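You operate a simulated robot arm through the tools that you are given. There is no shell and no other tool. Be economical: measure what you need, move in short steps, check, and stop when the job is done.

Carry out the task below with a simulated two-armed robot. There is one attempt and no reset: what you move stays moved.

Task
Stack the silver resistor that says "10" from the top of the orange table on top of the silver resistor marked "22". Put the limit switch that says "4" from the top of the orange table on the black cover. Take the yellow weight from the top of the cream table and leave it on the shelf under the grey table. Fetch the kit box labelled "34" from the top of the cream table and set it on the top of the wooden bench. Fetch the white end block and stand it on the top of the grey table. Put the relay marked "48" from the top of the red table on top of the black spacer and the relay labelled "24" on the third shelf from the top of the grey rack. Do these in any order. Set down upright: white end block, relay.

The check looks at the end state, three seconds after you hand in, the way a careful person would. Anything else that was tipped, shoved, dropped, spilled or broken makes it a failure. A push-on lid holds only when it is set on centred and level and pressed home; a screw cap is set on level and turned clockwise until tight.

Robot
Two 7-joint arms with fingered hands on one trunk, on a base that drives. Base frame: it is fixed to the floor where the robot stands at the start and does not move with it; the origin is under the middle of the robot, x ahead of it, y to its left, z up. Units: mm, degrees, N and s.
The left shoulder is at the start at [70, 145, 1062], the right one opposite. With the tool pointing down near the work surface each hand reaches from about 420 to 800 mm from the robot's upright axis, wherever it stands, measured 20 degrees to its own side. Places, roughly: black cover (10x10x1 cm) [500, 5100, 800]; black spacer (6x6x6 cm) [2200, 5000, 800]; kit box [2250, 2250, 750]; limit switch [1250, 500, 750]; relay [2500, 4750, 750]; shelf under the grey table (223x22 cm) [520, 5640, 240]; silver resistor [500, 0, 750]; third shelf of the grey rack [2600, 9500, 1000]; top of the grey table [400, 5600, 800]; top of the wooden bench [-300, 3100, 800]; white end block (5x4x10 cm) [2300, 3200, 900]; yellow weight [2500, 2250, 750]. Payload 3.5 kg a hand.
Tool frame (each hand has its own): the origin (TCP) lies between the finger pads and is the grasp point; the fingertips stand 25 mm ahead of it; z points along the fingers, y is the line along which they close. The gripper opens to 88 mm. The gripper's body begins 29 mm behind the TCP. The gripper is a hand of 4 fingers: y runs from the thumb to the fingers, the wrist lies at [-13, -97, -162] in the tool frame, and closing takes about 1.5 s.
Orientation is told as [roll, pitch, yaw] about the base's x, y, z axes, in that order, counted from this pose: with the fingers straight down and the wrist toward the robot, the tool's x, y and z point along [0, 1, 0], [1, 0, 0] and [0, 0, -1] of the base frame.

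Tools
- The arms move only by the tool arm_command. It takes "left_targets", "right_targets" or both (then of equal length, played together; a hand with none holds still); each is a list of rows, each an object of numbers (a shift or turn left out is 0, a gripper value left out holds the last): "claw": the gripper command, from -1 (fully open) to 1 (shut), values between in proportion; "tx", "ty", "tz": the shift along the base's x, y, z in units of 50 mm (1.0 is 50 mm); "rx", "ry", "rz": the turn, a rotation vector about the base's x, y, z in units of 5 degrees (1.0 is 5 degrees). In form: [{"claw": .., "tx": .., "ty": .., "tz": .., "rx": .., "ry": .., "rz": ..}, ...]. A call has 1 to 20 rows; each row shifts and turns the commanded pose from where the row before left it. A call with a number of a shift or a turn outside -1 to 1 is refused whole. A row lasts 0.2 s, in which the tool goes at most 50 mm and 8.6 degrees; a call with a longer step from one row to the next is refused whole, and so is a gripper value outside its range. Where a pose cannot be reached the arm comes as near as it can. A force on the tool above 40 N (or 10 N above the force at the start of the call, whichever is more), or a blocked arm, ends the call early, and 0.2 s more pass. The fingers move at their own pace (about 45 mm/s each) and stop on an object; they squeeze with about 24 N. The grip force told is the motor's: it shows also when the fingers shut on nothing. Time passes only in rows, and 0.2 s behind the last, so rows that do not move let the fingers close. It gives the time, the measured TCP pose, the force on the tool (base axes), the opening and the grip force at its end, in the units of the frame above (readings bear some noise), with the torque about the TCP (base axes, N m) and any sound that the robot's microphone picked up, and new pictures: "views" is both (left out), scene, wrist or none (wrist: the cameras of the hands that moved).
- Cameras (640 x 400 px; columns grow to the right, rows downward): "scene" is now at [135.3, -0.3, 1372.9]; the picture's right is [0.01, -1.00, 0.00], its down [-0.65, -0.01, -0.76] and it looks along [0.76, 0.01, -0.65] (base axes); focal length 268 px, centre (320, 200). "left" rides on the left gripper at [-64, -83, -98] in its tool frame; the picture's right is [-0.62, -0.37, 0.69], its down [0.71, -0.63, 0.30] and it looks along [0.32, 0.68, 0.65] (tool axes); focal length 265 px, centre (320, 200). "right" rides on the right gripper at [64, -83, -98] in its tool frame; the picture's right is [-0.62, 0.37, -0.69], its down [-0.71, -0.63, 0.30] and it looks along [-0.32, 0.68, 0.65] (tool axes); focal length 265 px, centre (320, 200). There is no depth. A picture from a camera that has moved, and an enlarged one, comes with that camera's place and axes in the base frame and with its lens.
- raise_lower(by): slides the trunk up (or, below 0, down) by that many mm; the arms and the scene camera ride with it, the base frame stays. It gives what a move gives, with no picture.
- steer(legs): drives the robot by 1 to 6 legs, each [ahead, left, turn to the left] in mm, mm and degrees, along the robot's own axes; the way and the turn of a leg run together, so that a leg with both is an arc; at most 1500 mm and 180 degrees a leg. The arms and the cameras ride along, it lands a little off, and it stops where it bumps. It gives what a move gives, and a new picture of the scene camera.
- preshape(shape, hand): the hand has 4 fingers and takes this shape, open, in about a second: jaw (thumb against the fingers, like two jaws); tri (thumb and two fingers); tip (a fingertip pinch); poke (one finger out to press); point (the index stretched); flat (the hand flat); cup (the hand cupped); fist (a fist). The gripper value then closes the fingers along that shape, each until it touches; the sizes above hold for jaw. It gives what a move gives, with no picture.
- aim_head(pan, tilt): turns the head with the scene camera to pan (to the left, within 86 degrees either way) and tilt (down, from -29 to 69), counted from straight ahead of the robot. It gives what a move gives, and a new picture of the scene camera.
- close_up(camera, box): a new picture of the part [left, top, right, bottom] of that camera's present view, enlarged. The clock stands still meanwhile.
- sign_off(): hands the job in; it is judged then, once.

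Work in short steps. Places have to be worked out from the pictures, the camera data and where the tool is seen: move nearer, look again, correct. Check each grasp and each placing, and mend what went wrong. You have 207 turns and 260 pictures in all, those below and enlarged ones among them. Open the grippers and draw the arms clear of the work before you hand the job in, unless the task says otherwise; then end with one line.

The tools are called after "Call:" as a command line: name --argument value ..., lists and objects as JSON in quotes. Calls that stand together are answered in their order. arm_command: Moves the arms, as the interface text tells. Its arguments: {"type":"object","properties":{"left_targets":{"type":"array"},"right_targets":{"type":"array"},"views":{"type":"string","enum":["both","scene","wrist","none"]}},"required":[]} The other tools are called the same way: raise_lower (by) slides the trunk up or down; preshape (shape, hand) gives the hand a shape; steer (legs) drives the base; aim_head (pan, tilt) turns the head that bears the scene camera; close_up (camera, box) takes an enlarged picture of a part of a camera's view; sign_off () hands the job in.

At the start:

```text
clock: 0.0
left_ee_pos: [509.5, 184.3, 1054.2]
left_tcp_rot: [-0.1, 0.1, -0.1]
left_contact_force: [-0.7, -0.5, 0.0]
left_ft_torque: [0.0, -0.01, 0.0]
left_gripper_width: 87.5
left_gripper_force: 0.0
left_shape: jaw
right_ee_pos: [490.5, -271.4, 991.3]
right_tcp_rot: [0.1, 0.0, 0.0]
right_contact_force: [-0.3, 0.4, -0.2]
right_ft_torque: [0.01, 0.0, -0.03]
right_gripper_width: 87.5
right_gripper_force: 0.1
right_shape: jaw
trunk travel left (down, up): [-625.0, 215.0]
robot x, y, heading: [0.3, -1.0, -0.1]
head pan, tilt: [0.6, 40.6]
```

scene: 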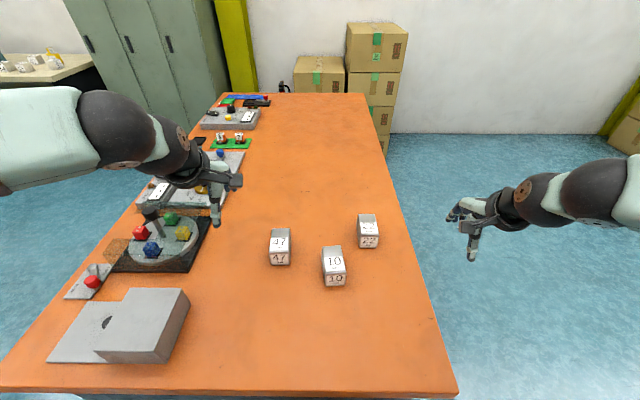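
right: 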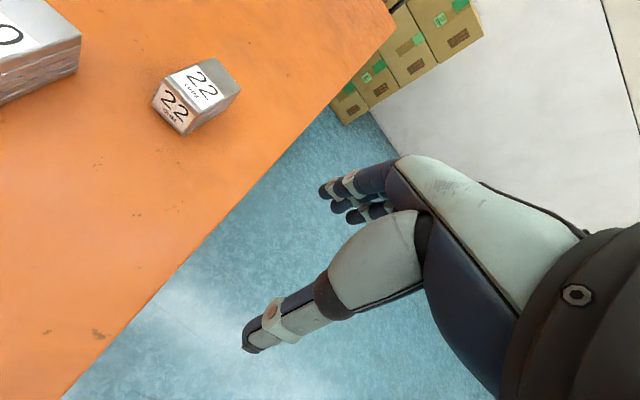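
left: 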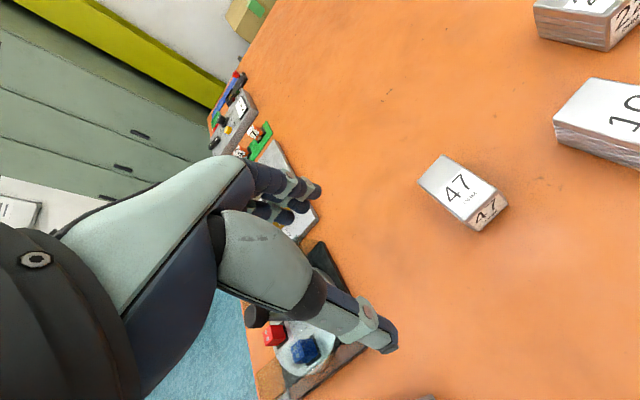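

I'll look more closely at the three resistors first.

Call:
close_up --camera "scene" --box '[240, 190, 400, 290]'

Call:
close_up --camera "scene" --box '[160, 80, 320, 180]'

```text
4.00 times, centred on (320, 240) of scene
camera zoom: at [135.3, -0.3, 1372.9], right [0.01, -1.0, 0.0], down [-0.65, -0.01, -0.76], along [0.76, 0.01, -0.65], focal length 1070 px, centre (320, 40)
```

zoom: 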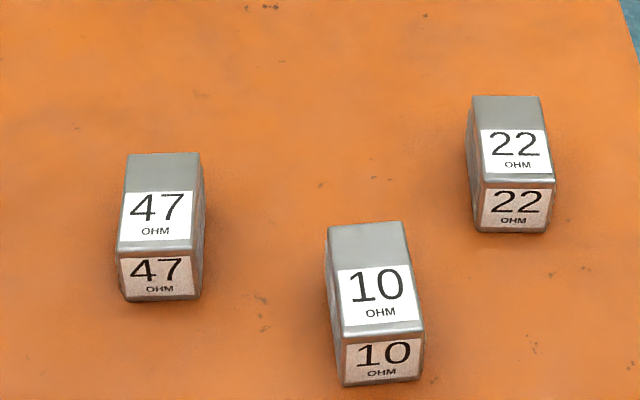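

```text
4.00 times, centred on (240, 130) of scene
camera zoom: at [135.3, -0.3, 1372.9], right [0.01, -1.0, 0.0], down [-0.65, -0.01, -0.76], along [0.76, 0.01, -0.65], focal length 1070 px, centre (640, 480)
```

zoom: 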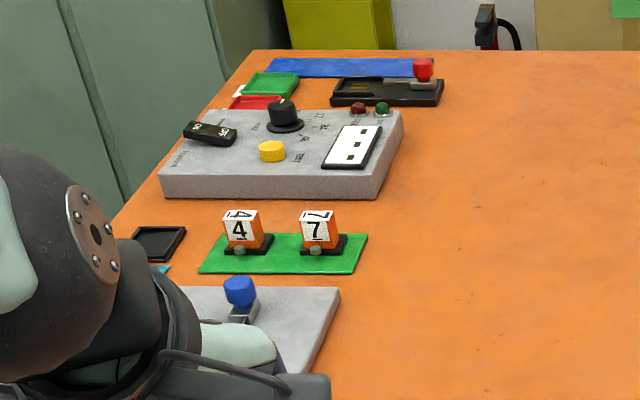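

Resistor 10 appears centred near (565,-30), about 52x90x50 mm, turned roughly 6°; 22 is near (694,-139). I turn the right hand 95° so that it closes along y, and bring it above the 10.

Call:
arm_command --right_targets '[{"claw": -1, "rz": 1, "tx": 0.08, "ty": 0.254}, {"rz": 1, "tx": 0.08, "ty": 0.254}, {"rz": 1, "tx": 0.08, "ty": 0.254}, {"rz": 1, "tx": 0.08, "ty": 0.254}, {"rz": 1, "tx": 0.08, "ty": 0.254}, {"rz": 1, "tx": 0.08, "ty": 0.254}, {"rz": 1, "tx": 0.08, "ty": 0.254}, {"rz": 1, "tx": 0.08, "ty": 0.254}, {"rz": 1, "tx": 0.08, "ty": 0.254}, {"rz": 1, "tx": 0.08, "ty": 0.254}, {"rz": 1, "tx": 0.08, "ty": 0.254}, {"rz": 1, "tx": 0.08, "ty": 0.254}, {"rz": 1, "tx": 0.08, "ty": 0.254}, {"rz": 1, "tx": 0.08, "ty": 0.254}, {"rz": 1, "tx": 0.08, "ty": 0.254}, {"rz": 1, "tx": 0.08, "ty": 0.254}, {"rz": 1, "tx": 0.08, "ty": 0.254}, {"rz": 1, "tx": 0.08, "ty": 0.254, "tz": -1}, {"rz": 1, "tx": 0.08, "ty": 0.254, "tz": -1}]'

```text
refused: row 18 steps farther than a row can; nothing moved
```

Row 18 was too long a step, so I reduce the descent there and resend.

Call:
arm_command --right_targets '[{"claw": -1, "rz": 1, "tx": 0.08, "ty": 0.254}, {"rz": 1, "tx": 0.08, "ty": 0.254}, {"rz": 1, "tx": 0.08, "ty": 0.254}, {"rz": 1, "tx": 0.08, "ty": 0.254}, {"rz": 1, "tx": 0.08, "ty": 0.254}, {"rz": 1, "tx": 0.08, "ty": 0.254}, {"rz": 1, "tx": 0.08, "ty": 0.254}, {"rz": 1, "tx": 0.08, "ty": 0.254}, {"rz": 1, "tx": 0.08, "ty": 0.254}, {"rz": 1, "tx": 0.08, "ty": 0.254}, {"rz": 1, "tx": 0.08, "ty": 0.254}, {"rz": 1, "tx": 0.08, "ty": 0.254}, {"rz": 1, "tx": 0.08, "ty": 0.254}, {"rz": 1, "tx": 0.08, "ty": 0.254}, {"rz": 1, "tx": 0.08, "ty": 0.254}, {"rz": 1, "tx": 0.08, "ty": 0.254, "tz": -0.5}, {"rz": 1, "tx": 0.08, "ty": 0.254, "tz": -0.5}, {"rz": 1, "tx": 0.08, "ty": 0.254, "tz": -0.5}, {"rz": 1, "tx": 0.08, "ty": 0.254, "tz": -0.5}]'

```text
clock: 4.0
left_ee_pos: [511.9, 184.2, 1054.2]
left_tcp_rot: [0.0, 0.1, -0.1]
left_contact_force: [0.4, 0.0, -0.1]
left_ft_torque: [0.02, -0.05, 0.03]
left_gripper_width: 87.7
left_gripper_force: 0.0
left_shape: jaw
right_ee_pos: [567.9, -30.6, 888.4]
right_tcp_rot: [0.1, 0.0, 95.1]
right_contact_force: [1.9, 0.0, -0.1]
right_ft_torque: [0.02, -0.02, 0.0]
right_gripper_width: 87.8
right_gripper_force: 0.1
right_shape: jaw
trunk travel left (down, up): [-625.0, 215.0]
robot x, y, heading: [1.2, 0.4, -0.2]
head pan, tilt: [0.6, 40.6]
camera scene: at [136.8, 0.0, 1372.8], right [0.01, -1.0, 0.0], down [-0.65, -0.01, -0.76], along [0.76, 0.01, -0.65], focal length 268 px, centre (320, 200)
camera right: at [510.5, -119.2, 986.3], right [0.59, 0.42, 0.69], down [0.77, -0.56, -0.31], along [0.26, 0.71, -0.65], focal length 265 px, centre (320, 200)
```

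scene: 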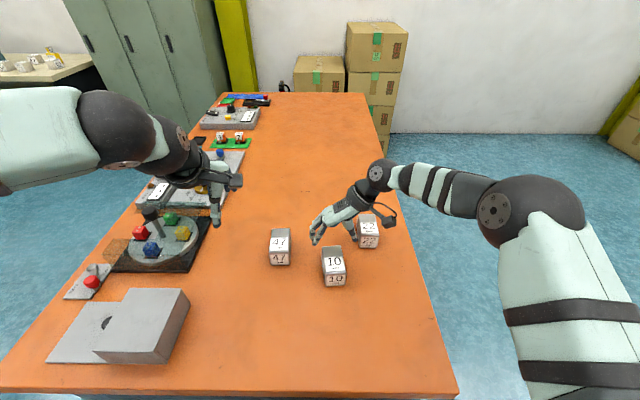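
right: 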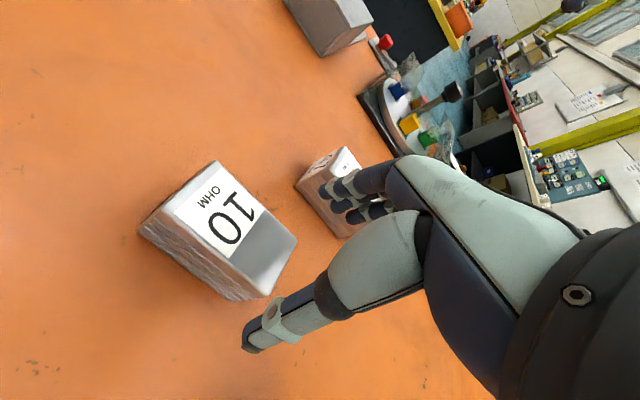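

The wrist view and scene view disagree by about 20 mm in x. I zoom in on the wrist view to refine.

Call:
close_up --camera "right" --box '[80, 130, 400, 330]'

Call:
close_up --camera "scene" --box '[260, 190, 420, 290]'

```text
2.00 times, centred on (240, 230) of right
camera zoom: at [510.5, -119.2, 986.3], right [0.59, 0.42, 0.69], down [0.77, -0.56, -0.31], along [0.26, 0.71, -0.65], focal length 531 px, centre (480, 140)
```

zoom: 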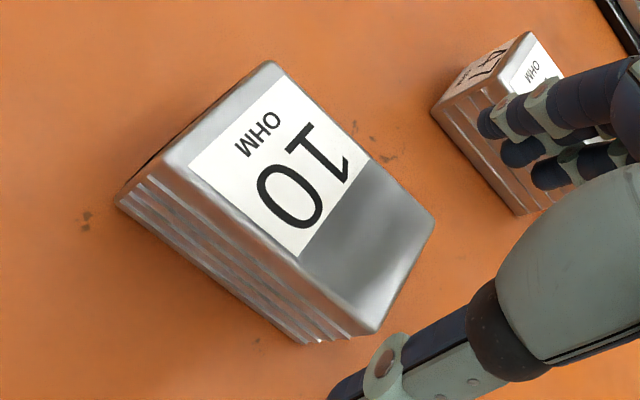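

```text
4.00 times, centred on (340, 240) of scene
camera zoom: at [136.8, 0.0, 1372.8], right [0.01, -1.0, 0.0], down [-0.65, -0.01, -0.76], along [0.76, 0.01, -0.65], focal length 1070 px, centre (240, 40)
```

zoom: 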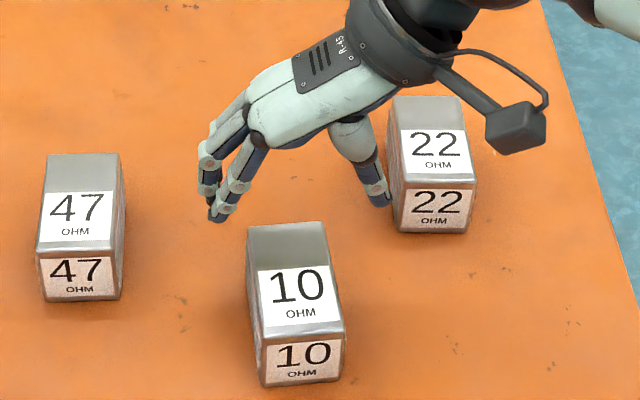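

Dimensions are about 54x95x55 mm, top near z≈805, but the centre is uncertain ((545,-11) vs (564,-29)). I lower to just above the top at a midpoint and look again.

Call:
arm_command --right_targets '[{"tx": -0.2, "ty": 0.16, "tz": -0.4, "rz": 0.2}, {"tz": -0.5}, {}]'

Call:
close_up --camera "scene" --box '[260, 190, 420, 290]'

```text
clock: 4.8
left_ee_pos: [510.0, 183.2, 1054.1]
left_tcp_rot: [-0.1, -0.1, -0.1]
left_contact_force: [-0.7, 0.2, 0.6]
left_ft_torque: [-0.02, 0.01, -0.04]
left_gripper_width: 87.8
left_gripper_force: 0.1
left_shape: jaw
right_ee_pos: [554.5, -21.7, 845.3]
right_tcp_rot: [0.0, 0.0, 96.0]
right_contact_force: [-0.3, -0.3, -0.6]
right_ft_torque: [0.01, 0.01, -0.01]
right_gripper_width: 87.7
right_gripper_force: 0.0
right_shape: jaw
trunk travel left (down, up): [-625.0, 215.0]
robot x, y, heading: [0.2, 2.5, -0.4]
head pan, tilt: [0.6, 40.6]
camera scene: at [134.7, -0.3, 1373.0], right [0.01, -1.0, 0.0], down [-0.65, -0.01, -0.76], along [0.76, 0.01, -0.65], focal length 268 px, centre (320, 200)
camera right: at [498.5, -112.3, 941.7], right [0.58, 0.43, 0.69], down [0.78, -0.55, -0.3], along [0.25, 0.71, -0.65], focal length 265 px, centre (320, 200)
```

scene: 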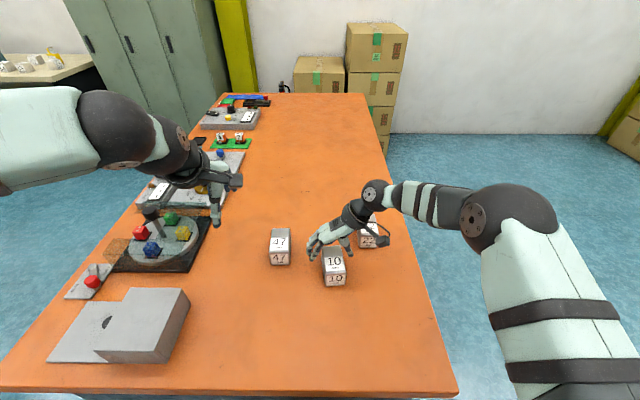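
right: 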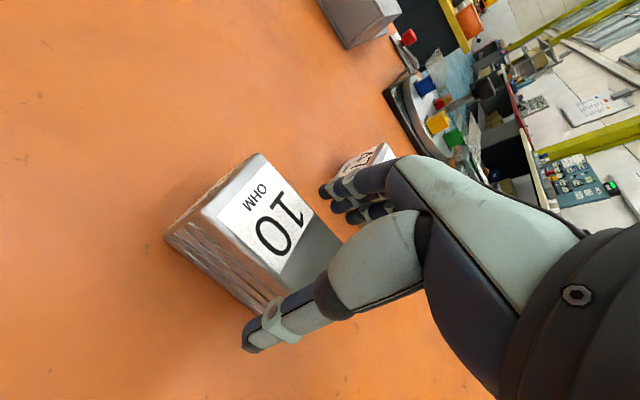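

```text
4.00 times, centred on (340, 240) of scene
camera zoom: at [134.7, -0.3, 1373.0], right [0.01, -1.0, 0.0], down [-0.65, -0.01, -0.76], along [0.76, 0.01, -0.65], focal length 1070 px, centre (240, 40)
```

zoom: 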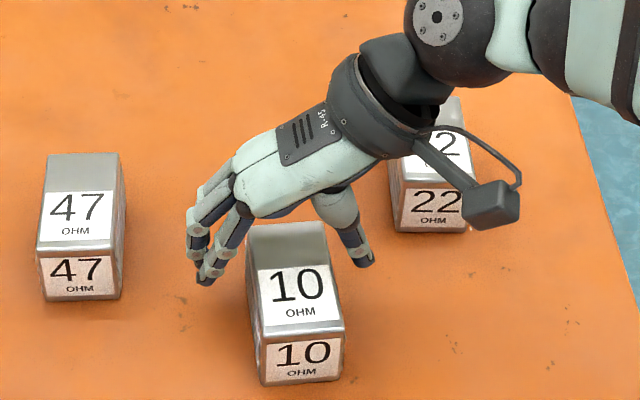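

Fingers straddle the box with the gap slightly larger at the far side; I shift 6 mm to -y and 5 mm ahead, then descend to z≈787.

Call:
arm_command --right_targets '[{"tx": 0.1, "ty": -0.12}, {"tz": -0.4}, {"tz": -0.4}, {"tz": -0.36}, {}]'

Call:
close_up --camera "scene" --box '[260, 190, 420, 290]'

```text
clock: 5.8
left_ee_pos: [508.1, 183.8, 1056.0]
left_tcp_rot: [-0.1, -0.2, -0.1]
left_contact_force: [-0.2, -1.1, -0.6]
left_ft_torque: [-0.02, 0.03, -0.01]
left_gripper_width: 87.6
left_gripper_force: 0.0
left_shape: jaw
right_ee_pos: [565.6, -27.2, 803.3]
right_tcp_rot: [-1.7, -0.9, 96.3]
right_contact_force: [-6.5, -4.1, 21.5]
right_ft_torque: [0.72, 0.12, 0.19]
right_gripper_width: 86.7
right_gripper_force: 0.0
right_shape: jaw
trunk travel left (down, up): [-625.0, 215.0]
robot x, y, heading: [-2.3, 0.3, -0.2]
head pan, tilt: [0.6, 40.6]
stopped in row 5 (right hand): the force on the tool passed its limit at 45 N (the readings are from after the stop); the commanded pose is now the measured one
camera scene: at [132.0, -1.2, 1373.5], right [0.01, -1.0, 0.0], down [-0.65, -0.01, -0.76], along [0.76, 0.01, -0.65], focal length 268 px, centre (320, 200)
camera right: at [507.5, -118.0, 897.0], right [0.56, 0.42, 0.72], down [0.79, -0.54, -0.29], along [0.26, 0.73, -0.63], focal length 265 px, centre (320, 200)
```

scene: 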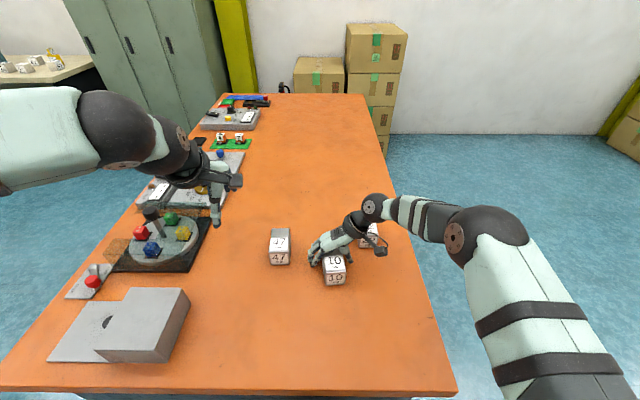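
right: 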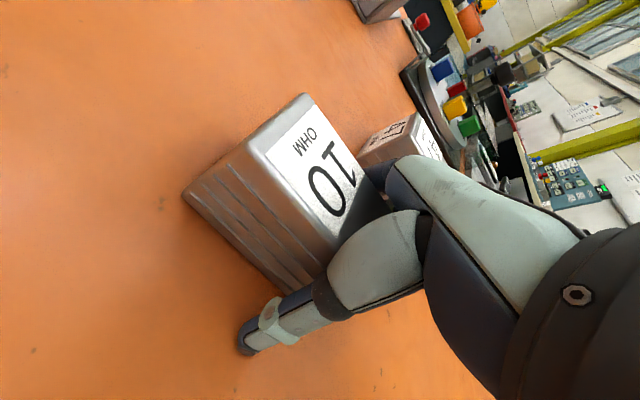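

```text
4.00 times, centred on (340, 240) of scene
camera zoom: at [132.0, -1.2, 1373.5], right [0.01, -1.0, 0.0], down [-0.65, -0.01, -0.76], along [0.76, 0.01, -0.65], focal length 1070 px, centre (240, 40)
```

zoom: 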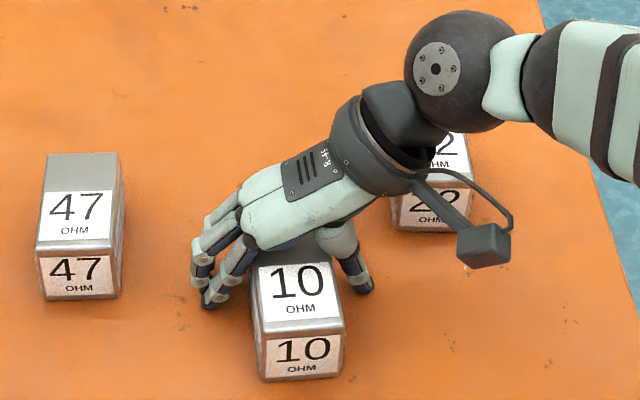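

The palm met the box's top: the top is near z≈825, which also reconciles the two views at centre (545,-26). I lift slightly, level the hand, move back 20 mm and come down to z≈805 and close.

Call:
arm_command --right_targets '[{"tz": 0.2, "rx": -0.21, "ry": 0.32}, {"tx": -0.4}, {"tz": -0.1}, {"claw": 1}, {"claw": 1}, {}, {}, {}, {}, {}]' --views "wrist"

Call:
close_up --camera "scene" --box '[260, 190, 420, 290]'

```text
clock: 8.0
left_ee_pos: [506.9, 185.3, 1055.4]
left_tcp_rot: [0.0, -0.2, 0.0]
left_contact_force: [-0.7, 0.1, 0.8]
left_ft_torque: [0.0, 0.01, 0.02]
left_gripper_width: 87.6
left_gripper_force: 0.1
left_shape: jaw
right_ee_pos: [546.3, -25.1, 806.5]
right_tcp_rot: [0.1, 0.3, 96.1]
right_contact_force: [4.0, 1.5, 32.0]
right_ft_torque: [0.31, 0.13, -0.02]
right_gripper_width: 45.2
right_gripper_force: 23.8
right_shape: jaw
trunk travel left (down, up): [-625.0, 215.0]
robot x, y, heading: [1.3, -1.0, -0.2]
head pan, tilt: [0.6, 40.6]
camera right: at [490.2, -114.4, 903.2], right [0.58, 0.44, 0.69], down [0.78, -0.55, -0.3], along [0.25, 0.71, -0.66], focal length 265 px, centre (320, 200)
```

right: 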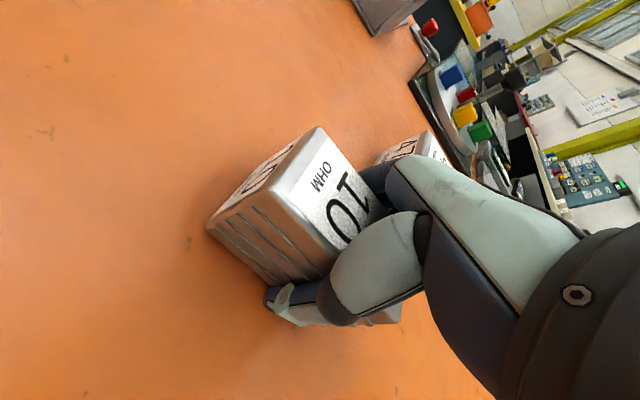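

```text
4.00 times, centred on (340, 240) of scene
camera zoom: at [130.9, 0.2, 1373.5], right [0.01, -1.0, 0.0], down [-0.65, -0.01, -0.76], along [0.76, 0.01, -0.65], focal length 1070 px, centre (240, 40)
```

zoom: 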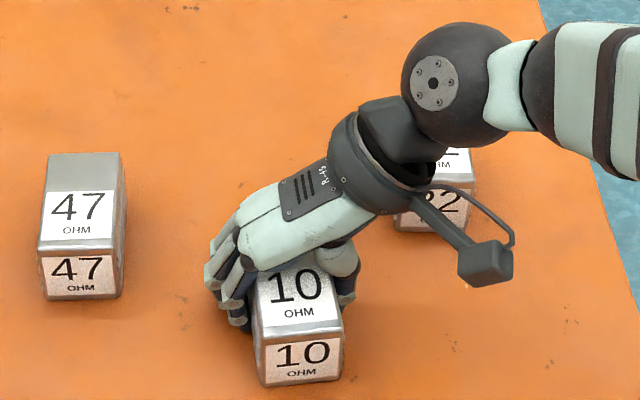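

Gripped (45 mm wide). Lift 100 mm and check the hold.

Call:
arm_command --right_targets '[{"tz": 0.3}, {"tz": 0.6}, {"tz": 0.8}, {"tz": 0.6}, {}]'

Call:
close_up --camera "scene" --box '[260, 190, 420, 290]'

```text
clock: 9.2
left_ee_pos: [510.7, 184.3, 1054.1]
left_tcp_rot: [0.0, -0.1, 0.0]
left_contact_force: [0.0, 0.9, 0.2]
left_ft_torque: [0.02, -0.02, 0.0]
left_gripper_width: 87.5
left_gripper_force: 0.1
left_shape: jaw
right_ee_pos: [543.8, -25.5, 920.2]
right_tcp_rot: [0.8, 0.2, 96.0]
right_contact_force: [0.1, 0.0, -2.7]
right_ft_torque: [0.0, -0.01, 0.01]
right_gripper_width: 44.6
right_gripper_force: 24.0
right_shape: jaw
trunk travel left (down, up): [-625.0, 215.0]
robot x, y, heading: [-2.7, 0.6, 0.2]
head pan, tilt: [0.6, 40.6]
camera scene: at [136.2, -0.3, 1372.8], right [0.01, -1.0, 0.0], down [-0.65, -0.01, -0.76], along [0.76, 0.01, -0.65], focal length 268 px, centre (320, 200)
camera right: at [489.8, -115.1, 1018.8], right [0.59, 0.44, 0.68], down [0.77, -0.55, -0.31], along [0.24, 0.71, -0.66], focal length 265 px, centre (320, 200)
```

scene: 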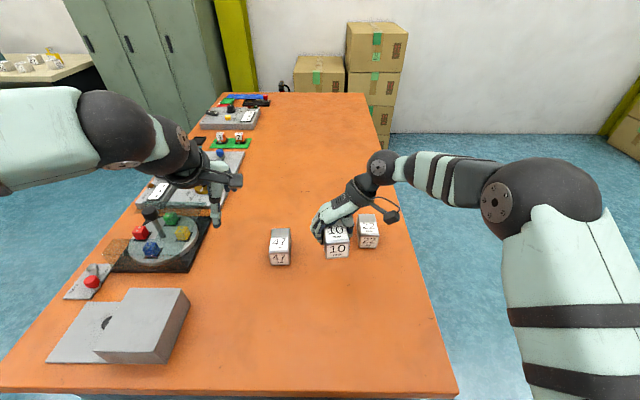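
right: 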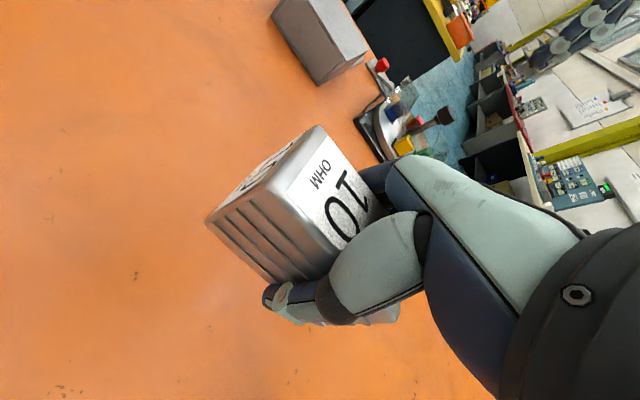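

```text
4.00 times, centred on (340, 240) of scene
camera zoom: at [136.2, -0.3, 1372.8], right [0.01, -1.0, 0.0], down [-0.65, -0.01, -0.76], along [0.76, 0.01, -0.65], focal length 1070 px, centre (240, 40)
```

zoom: 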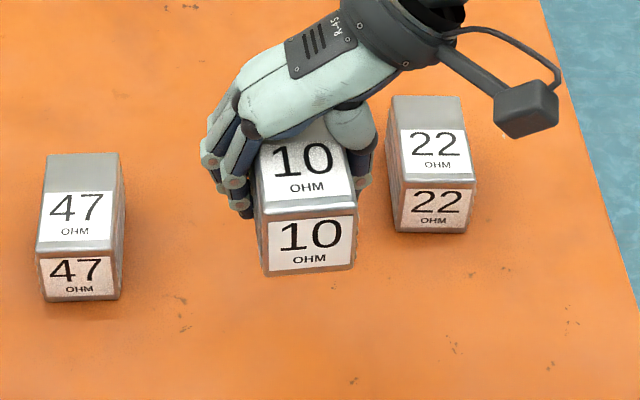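

Held firmly. 22's centre by the same reckoning is offset (+121,-101) from where 10 was, with yaw about 8.5° less. Move above it.

Call:
arm_command --right_targets '[{"tx": 0.4, "ty": -0.33, "rz": -0.3}, {"tx": 0.4, "ty": -0.33, "rz": -0.3}, {"tx": 0.4, "ty": -0.33, "rz": -0.3}, {"tx": 0.42, "ty": -0.33, "rz": -0.3}, {"tx": 0.42, "ty": -0.34, "rz": -0.3}, {"tx": 0.42, "ty": -0.34, "rz": -0.2}, {}, {}]'

Call:
close_up --camera "scene" --box '[280, 150, 440, 250]'

```text
clock: 11.0
left_ee_pos: [510.5, 183.9, 1053.1]
left_tcp_rot: [0.0, 0.1, -0.1]
left_contact_force: [-0.2, 0.0, 0.2]
left_ft_torque: [0.01, -0.02, -0.01]
left_gripper_width: 87.7
left_gripper_force: 0.2
left_shape: jaw
right_ee_pos: [649.3, -115.0, 918.1]
right_tcp_rot: [0.7, 0.2, 88.3]
right_contact_force: [0.8, 0.2, -3.4]
right_ft_torque: [0.02, -0.01, 0.0]
right_gripper_width: 44.3
right_gripper_force: 24.0
right_shape: jaw
right hand out of reach, approached as far as the arm can: row 6
trunk travel left (down, up): [-625.0, 215.0]
robot x, y, heading: [-4.1, 0.8, -0.2]
head pan, tilt: [0.6, 40.6]
camera scene: at [136.1, -0.3, 1372.9], right [0.01, -1.0, 0.0], down [-0.65, -0.01, -0.76], along [0.76, 0.01, -0.65], focal length 268 px, centre (320, 200)
camera right: at [583.0, -195.6, 1015.7], right [0.64, 0.35, 0.68], down [0.69, -0.65, -0.31], along [0.34, 0.67, -0.66], focal length 265 px, centre (320, 200)
```

scene: 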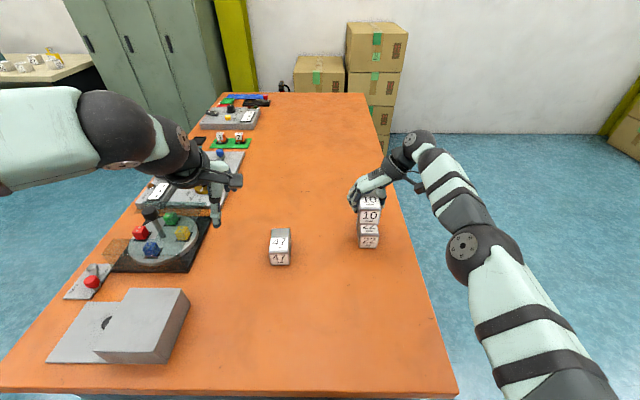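
right: 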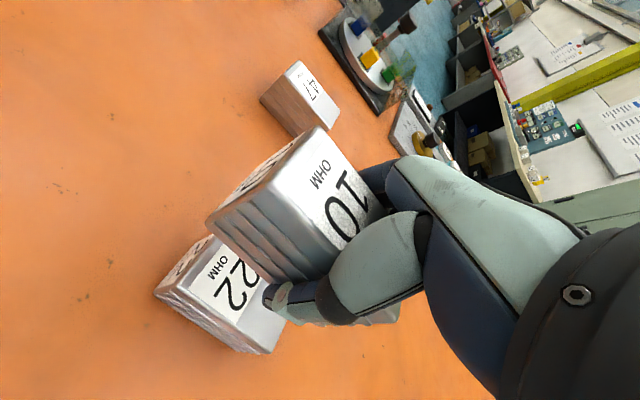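

```text
4.00 times, centred on (360, 200) of scene
camera zoom: at [136.1, -0.3, 1372.9], right [0.01, -1.0, 0.0], down [-0.65, -0.01, -0.76], along [0.76, 0.01, -0.65], focal length 1070 px, centre (160, 200)
```

zoom: 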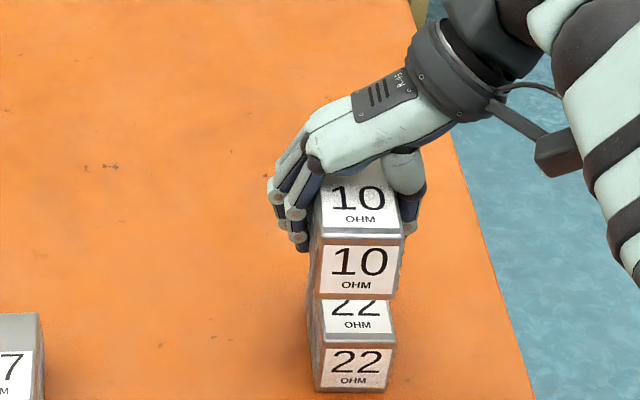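

The arm is ~18 mm short in reach. I drive ahead gently 40 mm (it stops if it bumps) with the load held high above 22.

Call:
steer --legs '[[40, 0, 0]]'

```text
clock: 11.9
left_ee_pos: [549.1, 183.8, 1056.7]
left_tcp_rot: [0.0, -0.2, 0.1]
left_contact_force: [-0.2, 0.0, 0.5]
left_ft_torque: [-0.02, -0.01, -0.01]
left_gripper_width: 87.5
left_gripper_force: 0.1
left_shape: jaw
right_ee_pos: [687.0, -115.5, 918.7]
right_tcp_rot: [0.4, 0.2, 88.2]
right_contact_force: [0.9, 0.1, -4.1]
right_ft_torque: [0.03, -0.04, 0.0]
right_gripper_width: 44.7
right_gripper_force: 23.3
right_shape: jaw
trunk travel left (down, up): [-625.0, 215.0]
robot x, y, heading: [38.6, 0.6, -0.1]
head pan, tilt: [0.6, 40.6]
camera scene: at [172.7, -0.4, 1373.3], right [0.01, -1.0, 0.0], down [-0.65, -0.01, -0.76], along [0.76, 0.01, -0.65], focal length 268 px, centre (320, 200)
```

scene: 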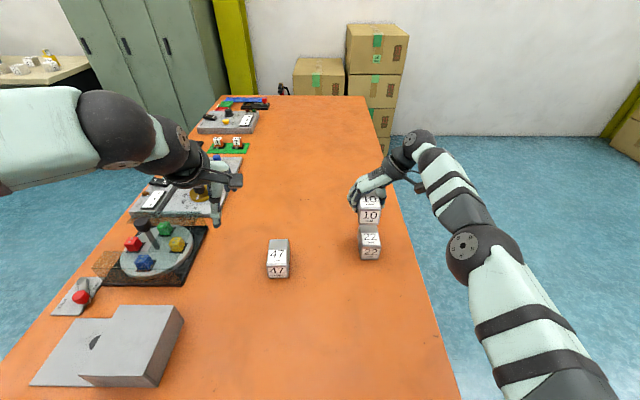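

Drove fine. Now shift to (667,-126) and look.

Call:
arm_command --right_targets '[{"tx": -0.4, "ty": -0.22, "rz": -0.1}, {"tz": -0.4}, {}]' --views "wrist"

Call:
close_up --camera "scene" --box '[280, 170, 440, 270]'

```text
clock: 12.7
left_ee_pos: [552.3, 184.3, 1053.0]
left_tcp_rot: [0.0, 0.2, -0.1]
left_contact_force: [-0.8, -0.1, 0.0]
left_ft_torque: [-0.01, 0.03, -0.02]
left_gripper_width: 87.5
left_gripper_force: 0.0
left_shape: jaw
right_ee_pos: [667.8, -125.3, 898.0]
right_tcp_rot: [0.8, 0.3, 87.7]
right_contact_force: [0.2, 0.4, -3.2]
right_ft_torque: [0.0, -0.01, 0.0]
right_gripper_width: 44.7
right_gripper_force: 23.1
right_shape: jaw
trunk travel left (down, up): [-625.0, 215.0]
robot x, y, heading: [39.2, 2.6, 0.1]
head pan, tilt: [0.6, 40.6]
camera right: at [602.0, -206.5, 995.4], right [0.64, 0.35, 0.68], down [0.69, -0.66, -0.31], along [0.34, 0.67, -0.66], focal length 265 px, centre (320, 200)
```

right: 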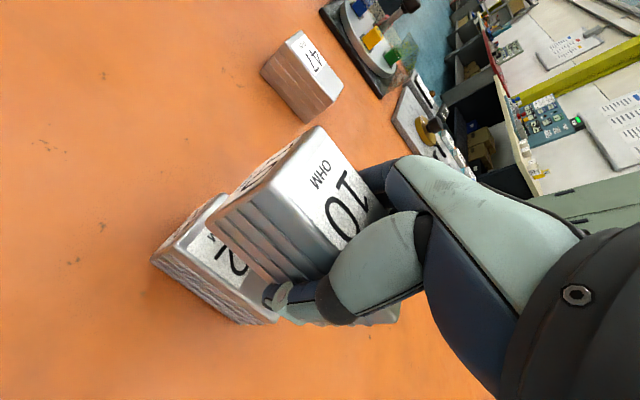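

```text
4.00 times, centred on (360, 220) of scene
camera zoom: at [176.6, -0.7, 1372.8], right [0.01, -1.0, 0.0], down [-0.65, -0.01, -0.76], along [0.76, 0.01, -0.65], focal length 1070 px, centre (160, 120)
```

zoom: 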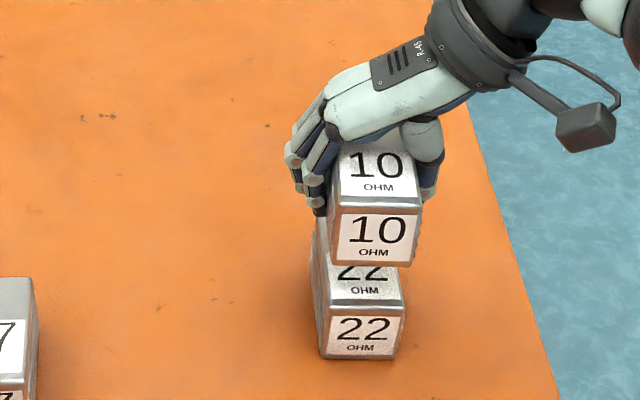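

Alignment looks good in y and x (within ~5 mm). I check the yaw in a wrist close-up.

Call:
close_up --camera "right" --box '[120, 110, 440, 330]'

```text
1.82 times, centred on (280, 220) of right
camera zoom: at [602.0, -206.5, 995.4], right [0.64, 0.35, 0.68], down [0.69, -0.66, -0.31], along [0.34, 0.67, -0.66], focal length 483 px, centre (393, 164)
```

zoom: 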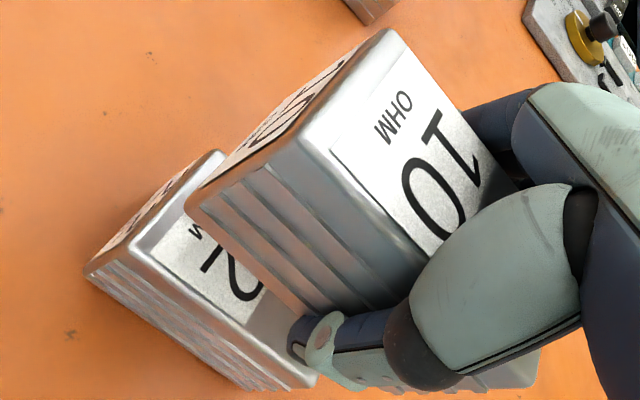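

Yaw agrees to ~2°, offset a few mm. I shift 3 mm to -y and lower until contact at about z≈856.

Call:
arm_command --right_targets '[{"ty": -0.06, "tz": -0.4}, {"tz": -0.24}, {"tz": -0.1}, {"tz": -0.06}, {}]' --views "wrist"

Call:
close_up --camera "scene" --box '[280, 170, 440, 270]'

```text
clock: 13.9
left_ee_pos: [549.7, 183.4, 1054.7]
left_tcp_rot: [0.0, 0.0, -0.1]
left_contact_force: [-1.1, 1.2, -0.4]
left_ft_torque: [-0.02, 0.02, 0.01]
left_gripper_width: 87.9
left_gripper_force: 0.0
left_shape: jaw
right_ee_pos: [669.1, -127.5, 860.2]
right_tcp_rot: [0.3, 0.2, 87.7]
right_contact_force: [0.9, 1.1, 4.6]
right_ft_torque: [0.21, -0.06, 0.02]
right_gripper_width: 44.6
right_gripper_force: 23.8
right_shape: jaw
trunk travel left (down, up): [-625.0, 215.0]
robot x, y, heading: [41.7, 2.1, -0.1]
head pan, tilt: [0.6, 40.6]
camera right: at [601.5, -208.5, 957.8], right [0.64, 0.35, 0.69], down [0.69, -0.66, -0.31], along [0.35, 0.67, -0.66], focal length 265 px, centre (320, 200)
```

right: 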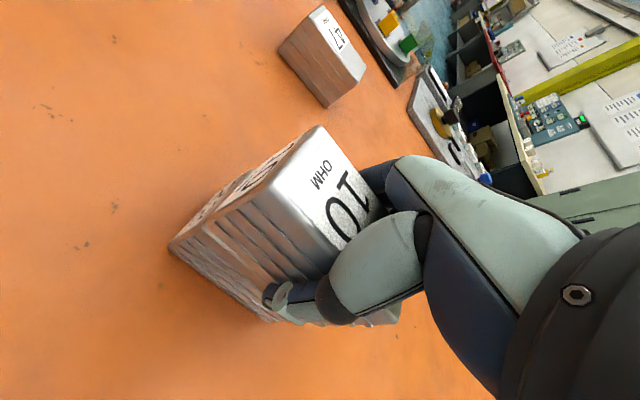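

```text
4.00 times, centred on (360, 220) of scene
camera zoom: at [174.8, -0.2, 1373.1], right [0.01, -1.0, 0.0], down [-0.65, -0.01, -0.76], along [0.76, 0.01, -0.65], focal length 1070 px, centre (160, 120)
```

zoom: 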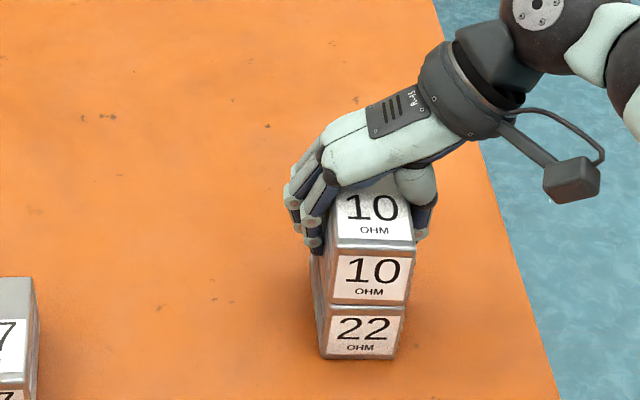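

Touching and well aligned. Release and lift straight up.

Call:
arm_command --right_targets '[{"claw": -1}, {}, {}, {}, {}, {}, {}, {"tz": 0.3}, {"tz": 0.6}, {"tz": 0.9}, {"tz": 0.9}]' --views "none"

Call:
close_up --camera "scene" --box '[280, 170, 440, 270]'

```text
clock: 16.3
left_ee_pos: [550.6, 184.0, 1054.4]
left_tcp_rot: [0.0, 0.1, -0.1]
left_contact_force: [0.3, 0.0, -0.7]
left_ft_torque: [0.01, -0.04, 0.01]
left_gripper_width: 87.4
left_gripper_force: 0.1
left_shape: jaw
right_ee_pos: [669.7, -127.4, 993.8]
right_tcp_rot: [0.7, 0.3, 87.9]
right_contact_force: [0.5, -0.5, 0.8]
right_ft_torque: [-0.01, 0.01, 0.0]
right_gripper_width: 88.2
right_gripper_force: 0.1
right_shape: jaw
trunk travel left (down, up): [-625.0, 215.0]
robot x, y, heading: [40.2, 1.4, -0.5]
head pan, tilt: [0.6, 40.6]
```

```text
4.00 times, centred on (360, 220) of scene
camera zoom: at [174.7, 0.2, 1373.0], right [0.01, -1.0, 0.0], down [-0.65, -0.01, -0.76], along [0.76, 0.01, -0.65], focal length 1070 px, centre (160, 120)
```

zoom: 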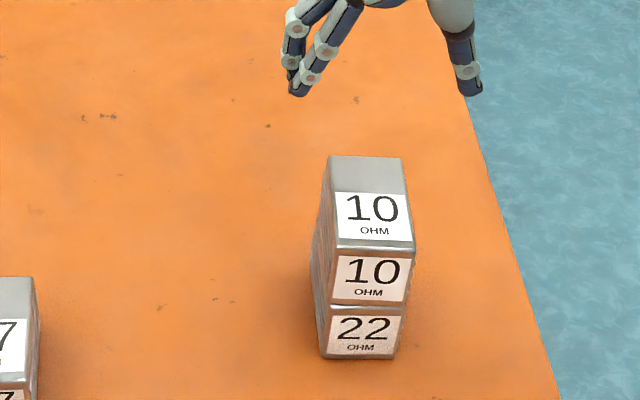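

Stack is good. Now retract the right hand to its rest pose, then look around to the left for the drive route.

Call:
arm_command --right_targets '[{"tz": 0.5}, {"rz": -1, "tx": -0.15, "ty": -0.15}, {"rz": -1, "tx": -0.15, "ty": -0.15}, {"rz": -1, "tx": -0.15, "ty": -0.15}, {"rz": -1, "tx": -0.15, "ty": -0.15}, {"rz": -1, "tx": -0.15, "ty": -0.15}, {"rz": -1, "tx": -0.15, "ty": -0.15}, {"rz": -1, "tx": -0.15, "ty": -0.15}, {"rz": -1, "tx": -0.15, "ty": -0.15}, {"rz": -1, "tx": -0.15, "ty": -0.15}, {"rz": -1, "tx": -0.15, "ty": -0.15}, {"rz": -1, "tx": -0.15, "ty": -0.15}, {"rz": -1, "tx": -0.15, "ty": -0.15}, {"rz": -1, "tx": -0.15, "ty": -0.15}, {"rz": -1, "tx": -0.15, "ty": -0.15}, {"rz": -1, "tx": -0.15, "ty": -0.15}, {"rz": -1, "tx": -0.15, "ty": -0.15}, {"rz": -1, "tx": -0.15, "ty": -0.15}]' --views "none"

Call:
aim_head --pan 60 --tilt 20

```text
clock: 20.1
left_ee_pos: [550.4, 184.4, 1054.3]
left_tcp_rot: [-0.1, 0.0, -0.1]
left_contact_force: [1.0, 0.0, -0.5]
left_ft_torque: [0.0, 0.01, -0.01]
left_gripper_width: 87.6
left_gripper_force: 0.1
left_shape: jaw
right_ee_pos: [541.2, -257.4, 1021.5]
right_tcp_rot: [0.5, 0.2, 2.6]
right_contact_force: [-0.5, 0.1, 0.7]
right_ft_torque: [-0.01, 0.01, -0.02]
right_gripper_width: 87.8
right_gripper_force: 0.1
right_shape: jaw
trunk travel left (down, up): [-625.0, 215.0]
robot x, y, heading: [41.6, -1.4, -0.2]
head pan, tilt: [0.6, 40.6]
```

```text
clock: 21.4
left_ee_pos: [550.0, 184.5, 1054.7]
left_tcp_rot: [0.0, 0.1, 0.0]
left_contact_force: [-0.4, -0.6, -0.2]
left_ft_torque: [-0.01, 0.02, 0.03]
left_gripper_width: 87.6
left_gripper_force: 0.2
left_shape: jaw
right_ee_pos: [541.9, -256.5, 1020.2]
right_tcp_rot: [0.6, 0.3, 2.8]
right_contact_force: [0.1, -0.3, 0.4]
right_ft_torque: [-0.01, 0.0, -0.02]
right_gripper_width: 87.8
right_gripper_force: 0.1
right_shape: jaw
trunk travel left (down, up): [-625.0, 215.0]
robot x, y, heading: [44.3, -0.8, -0.1]
head pan, tilt: [60.0, 20.0]
camera scene: at [137.6, 79.3, 1405.2], right [0.87, -0.5, 0.0], down [-0.17, -0.3, -0.94], along [0.47, 0.81, -0.34], focal length 268 px, centre (320, 200)
```

scene: 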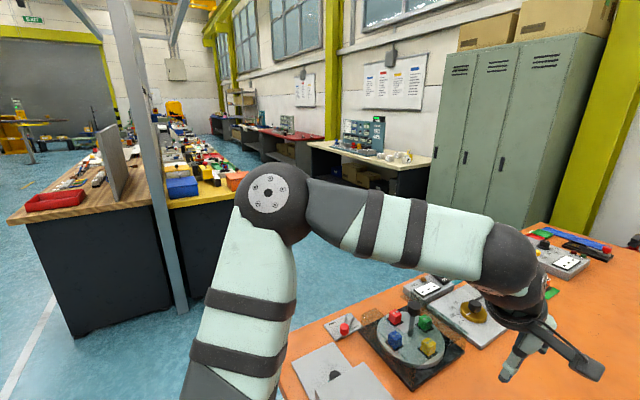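

The room is clear to the left of the orange table (edge y≈590). I drive back, around, and up to the table's left side at (1073,1100), facing -y.

Call:
steer --legs '[[-350, 0, 0], [0, 1100, 0], [1380, 0, 0], [0, 0, -90]]'

Call:
aim_head --pan 0 --tilt 45

```text
clock: 39.2
left_ee_pos: [1237.6, 534.1, 1053.0]
left_tcp_rot: [0.0, -0.1, -93.8]
left_contact_force: [-0.1, -0.6, -0.4]
left_ft_torque: [-0.02, 0.0, 0.0]
left_gripper_width: 87.4
left_gripper_force: 0.1
left_shape: jaw
right_ee_pos: [799.0, 571.7, 1021.3]
right_tcp_rot: [0.7, 0.3, -91.0]
right_contact_force: [0.3, -0.1, -0.7]
right_ft_torque: [-0.01, 0.0, 0.01]
right_gripper_width: 87.9
right_gripper_force: 0.1
right_shape: jaw
trunk travel left (down, up): [-625.0, 215.0]
robot x, y, heading: [1088.8, 1057.0, -94.1]
head pan, tilt: [60.0, 20.0]
camera scene: at [1162.3, 952.6, 1405.3], right [-0.56, -0.83, 0.0], down [-0.28, 0.19, -0.94], along [0.78, -0.52, -0.34], focal length 268 px, centre (320, 200)
```

scene: 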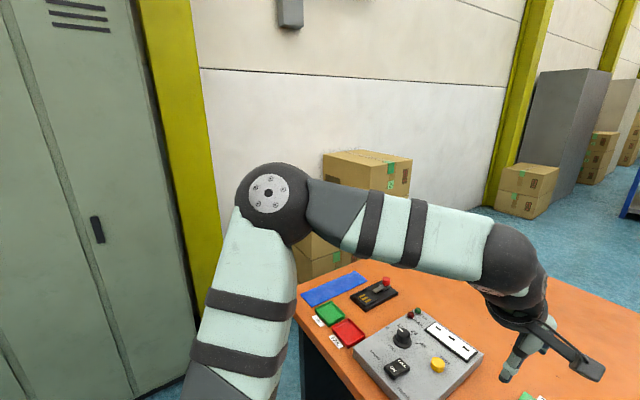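

```text
clock: 40.5
left_ee_pos: [1237.5, 535.5, 1054.0]
left_tcp_rot: [0.0, 0.0, -93.8]
left_contact_force: [-0.8, 0.5, 0.3]
left_ft_torque: [0.02, 0.02, -0.01]
left_gripper_width: 87.8
left_gripper_force: 0.0
left_shape: jaw
right_ee_pos: [799.1, 571.3, 1020.4]
right_tcp_rot: [0.5, 0.2, -91.0]
right_contact_force: [0.4, -0.2, 0.2]
right_ft_torque: [0.01, -0.02, 0.0]
right_gripper_width: 87.7
right_gripper_force: 0.1
right_shape: jaw
trunk travel left (down, up): [-625.0, 215.0]
robot x, y, heading: [1087.6, 1054.3, -93.8]
head pan, tilt: [0.0, 45.0]
camera scene: at [1079.5, 923.2, 1366.6], right [-1.0, 0.07, 0.0], down [0.05, 0.71, -0.71], along [-0.05, -0.71, -0.71], focal length 268 px, centre (320, 200)
```

scene: 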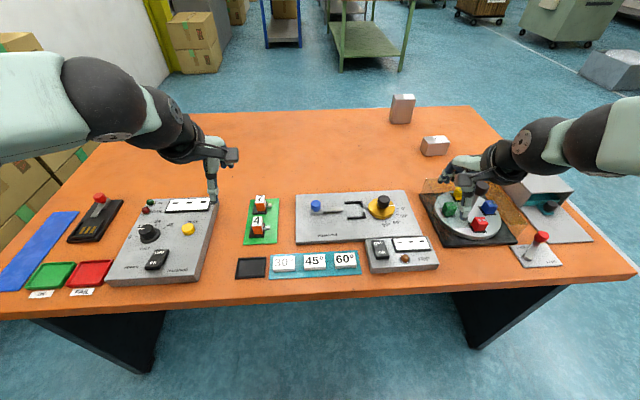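

The switch board is ahead. Close-up of the switches.

Call:
close_up --camera "scene" --box '[200, 170, 320, 260]'

Call:
close_up --camera "left" --box '[0, 0, 640, 400]'

```text
4.44 times, centred on (260, 215) of scene
camera zoom: at [1079.5, 923.2, 1366.6], right [-1.0, 0.07, 0.0], down [0.05, 0.71, -0.71], along [-0.05, -0.71, -0.71], focal length 1189 px, centre (587, 133)
```

zoom: 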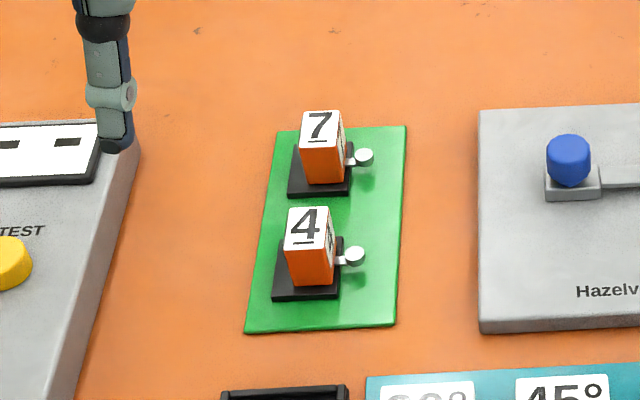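

```text
1.00 times, centred on (320, 200) of left (not enlarged: the box is as wide or as high as the picture)
camera zoom: at [1179.4, 622.2, 1152.9], right [-0.59, 0.41, -0.69], down [0.75, 0.58, -0.3], along [0.28, -0.7, -0.65], focal length 265 px, centre (320, 200)
```

zoom: 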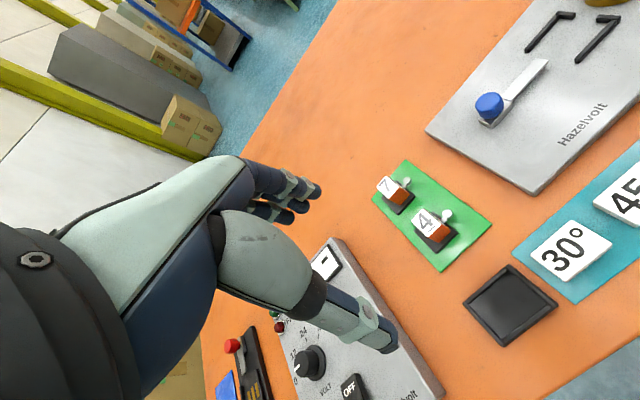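

The 4 block looks ~24x33x31 mm on a black base, centre near (1210,455), top ~830. I bring the left hand above it at z≈900 with yaw -90 and partly closed to ~60 mm.

Call:
arm_command --left_targets '[{"claw": -0.3, "tx": -0.14, "ty": -0.4, "tz": -0.75, "rz": 0.19}, {"tx": -0.14, "ty": -0.4, "tz": -0.75, "rz": 0.19}, {"tx": -0.13, "ty": -0.4, "tz": -0.75, "rz": 0.19}, {"tx": -0.13, "ty": -0.4, "tz": -0.75, "rz": 0.19}, {}, {}]' --views "wrist"

Call:
close_up --camera "scene" --box '[200, 170, 320, 260]'

```text
clock: 41.9
left_ee_pos: [1209.9, 454.2, 905.6]
left_tcp_rot: [0.0, 0.0, -90.0]
left_contact_force: [0.1, -0.2, -0.5]
left_ft_torque: [0.0, -0.01, 0.0]
left_gripper_width: 57.8
left_gripper_force: 0.0
left_shape: jaw
right_ee_pos: [798.1, 572.4, 1020.8]
right_tcp_rot: [0.6, 0.2, -91.0]
right_contact_force: [0.3, -0.4, -0.6]
right_ft_torque: [-0.02, 0.02, 0.03]
right_gripper_width: 87.9
right_gripper_force: 0.0
right_shape: jaw
trunk travel left (down, up): [-625.0, 215.0]
robot x, y, heading: [1088.2, 1052.5, -93.9]
head pan, tilt: [0.0, 45.0]
camera left: at [1147.1, 537.8, 1003.7], right [-0.62, 0.37, -0.69], down [0.71, 0.63, -0.3], along [0.32, -0.68, -0.65], focal length 265 px, centre (320, 200)
```

left: 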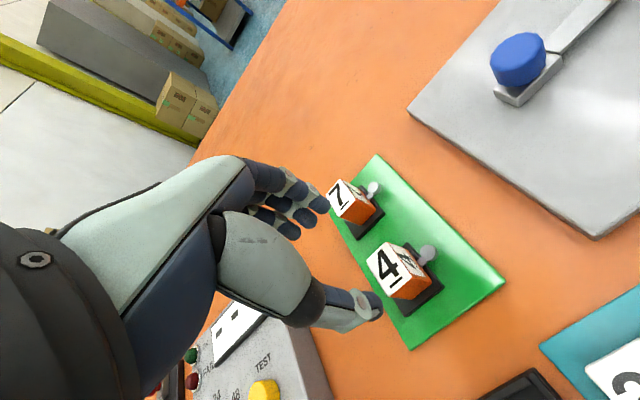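

```text
4.44 times, centred on (260, 215) of scene
camera zoom: at [1079.3, 922.9, 1366.6], right [-1.0, 0.07, 0.0], down [0.05, 0.71, -0.71], along [-0.05, -0.71, -0.71], focal length 1189 px, centre (587, 133)
```

zoom: 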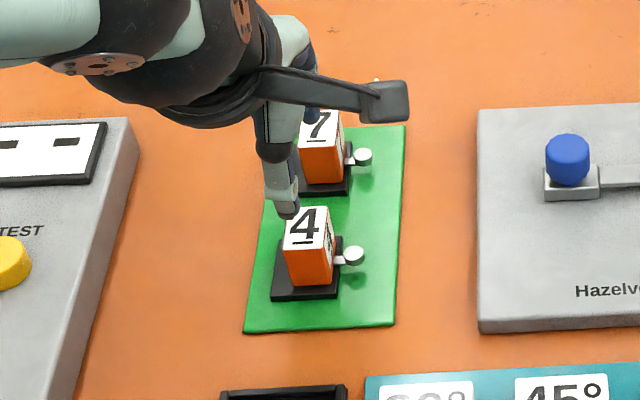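

Zoom the left camera to triangulate the 4 block.

Call:
close_up --camera "left" --box '[300, 150, 460, 350]'

```text
2.00 times, centred on (380, 250) of left
camera zoom: at [1147.1, 537.8, 1003.7], right [-0.62, 0.37, -0.69], down [0.71, 0.63, -0.3], along [0.32, -0.68, -0.65], focal length 531 px, centre (200, 100)
```

zoom: 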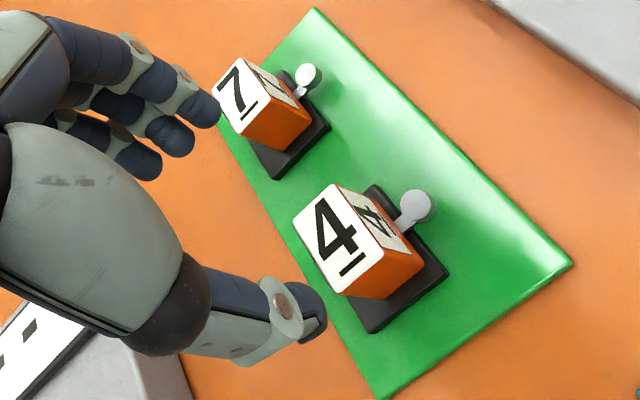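

Triangulation gives the top centre at (1210,460), z≈836. Shift 6 mm and descend to z≈850, then check.

Call:
arm_command --left_targets '[{"ty": 0.12, "tz": -0.5}, {"tz": -0.6}, {}]' --views "wrist"

Call:
close_up --camera "scene" --box '[200, 170, 320, 260]'

```text
clock: 42.7
left_ee_pos: [1210.9, 460.7, 850.7]
left_tcp_rot: [0.0, -0.1, -90.1]
left_contact_force: [-0.3, -0.3, -0.8]
left_ft_torque: [0.0, 0.0, 0.02]
left_gripper_width: 57.3
left_gripper_force: 0.0
left_shape: jaw
right_ee_pos: [797.6, 572.8, 1020.5]
right_tcp_rot: [0.5, 0.2, -91.0]
right_contact_force: [0.0, -0.7, -0.3]
right_ft_torque: [-0.01, 0.03, 0.01]
right_gripper_width: 88.1
right_gripper_force: 0.2
right_shape: jaw
trunk travel left (down, up): [-625.0, 215.0]
robot x, y, heading: [1089.6, 1054.0, -94.1]
head pan, tilt: [0.0, 45.0]
camera left: at [1147.3, 545.0, 949.1], right [-0.62, 0.37, -0.69], down [0.71, 0.63, -0.31], along [0.32, -0.68, -0.65], focal length 265 px, centre (320, 200)
```

left: 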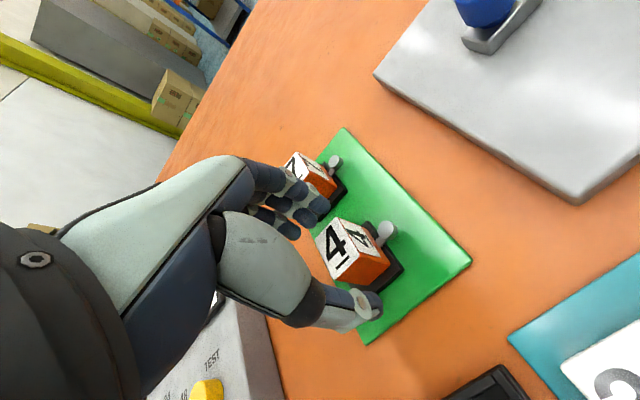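

```text
4.44 times, centred on (260, 215) of scene
camera zoom: at [1079.5, 924.0, 1366.7], right [-1.0, 0.07, 0.0], down [0.05, 0.71, -0.71], along [-0.05, -0.71, -0.71], focal length 1189 px, centre (587, 133)
```

zoom: 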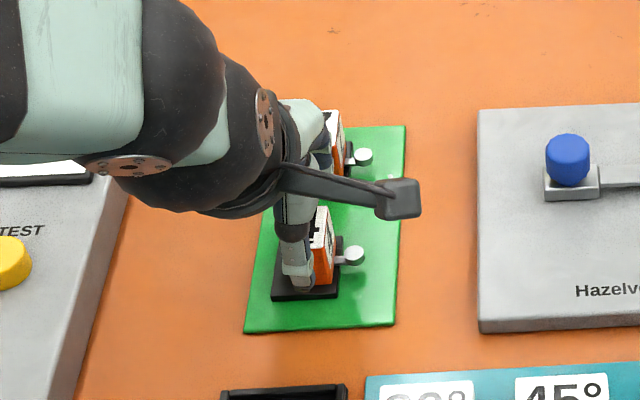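

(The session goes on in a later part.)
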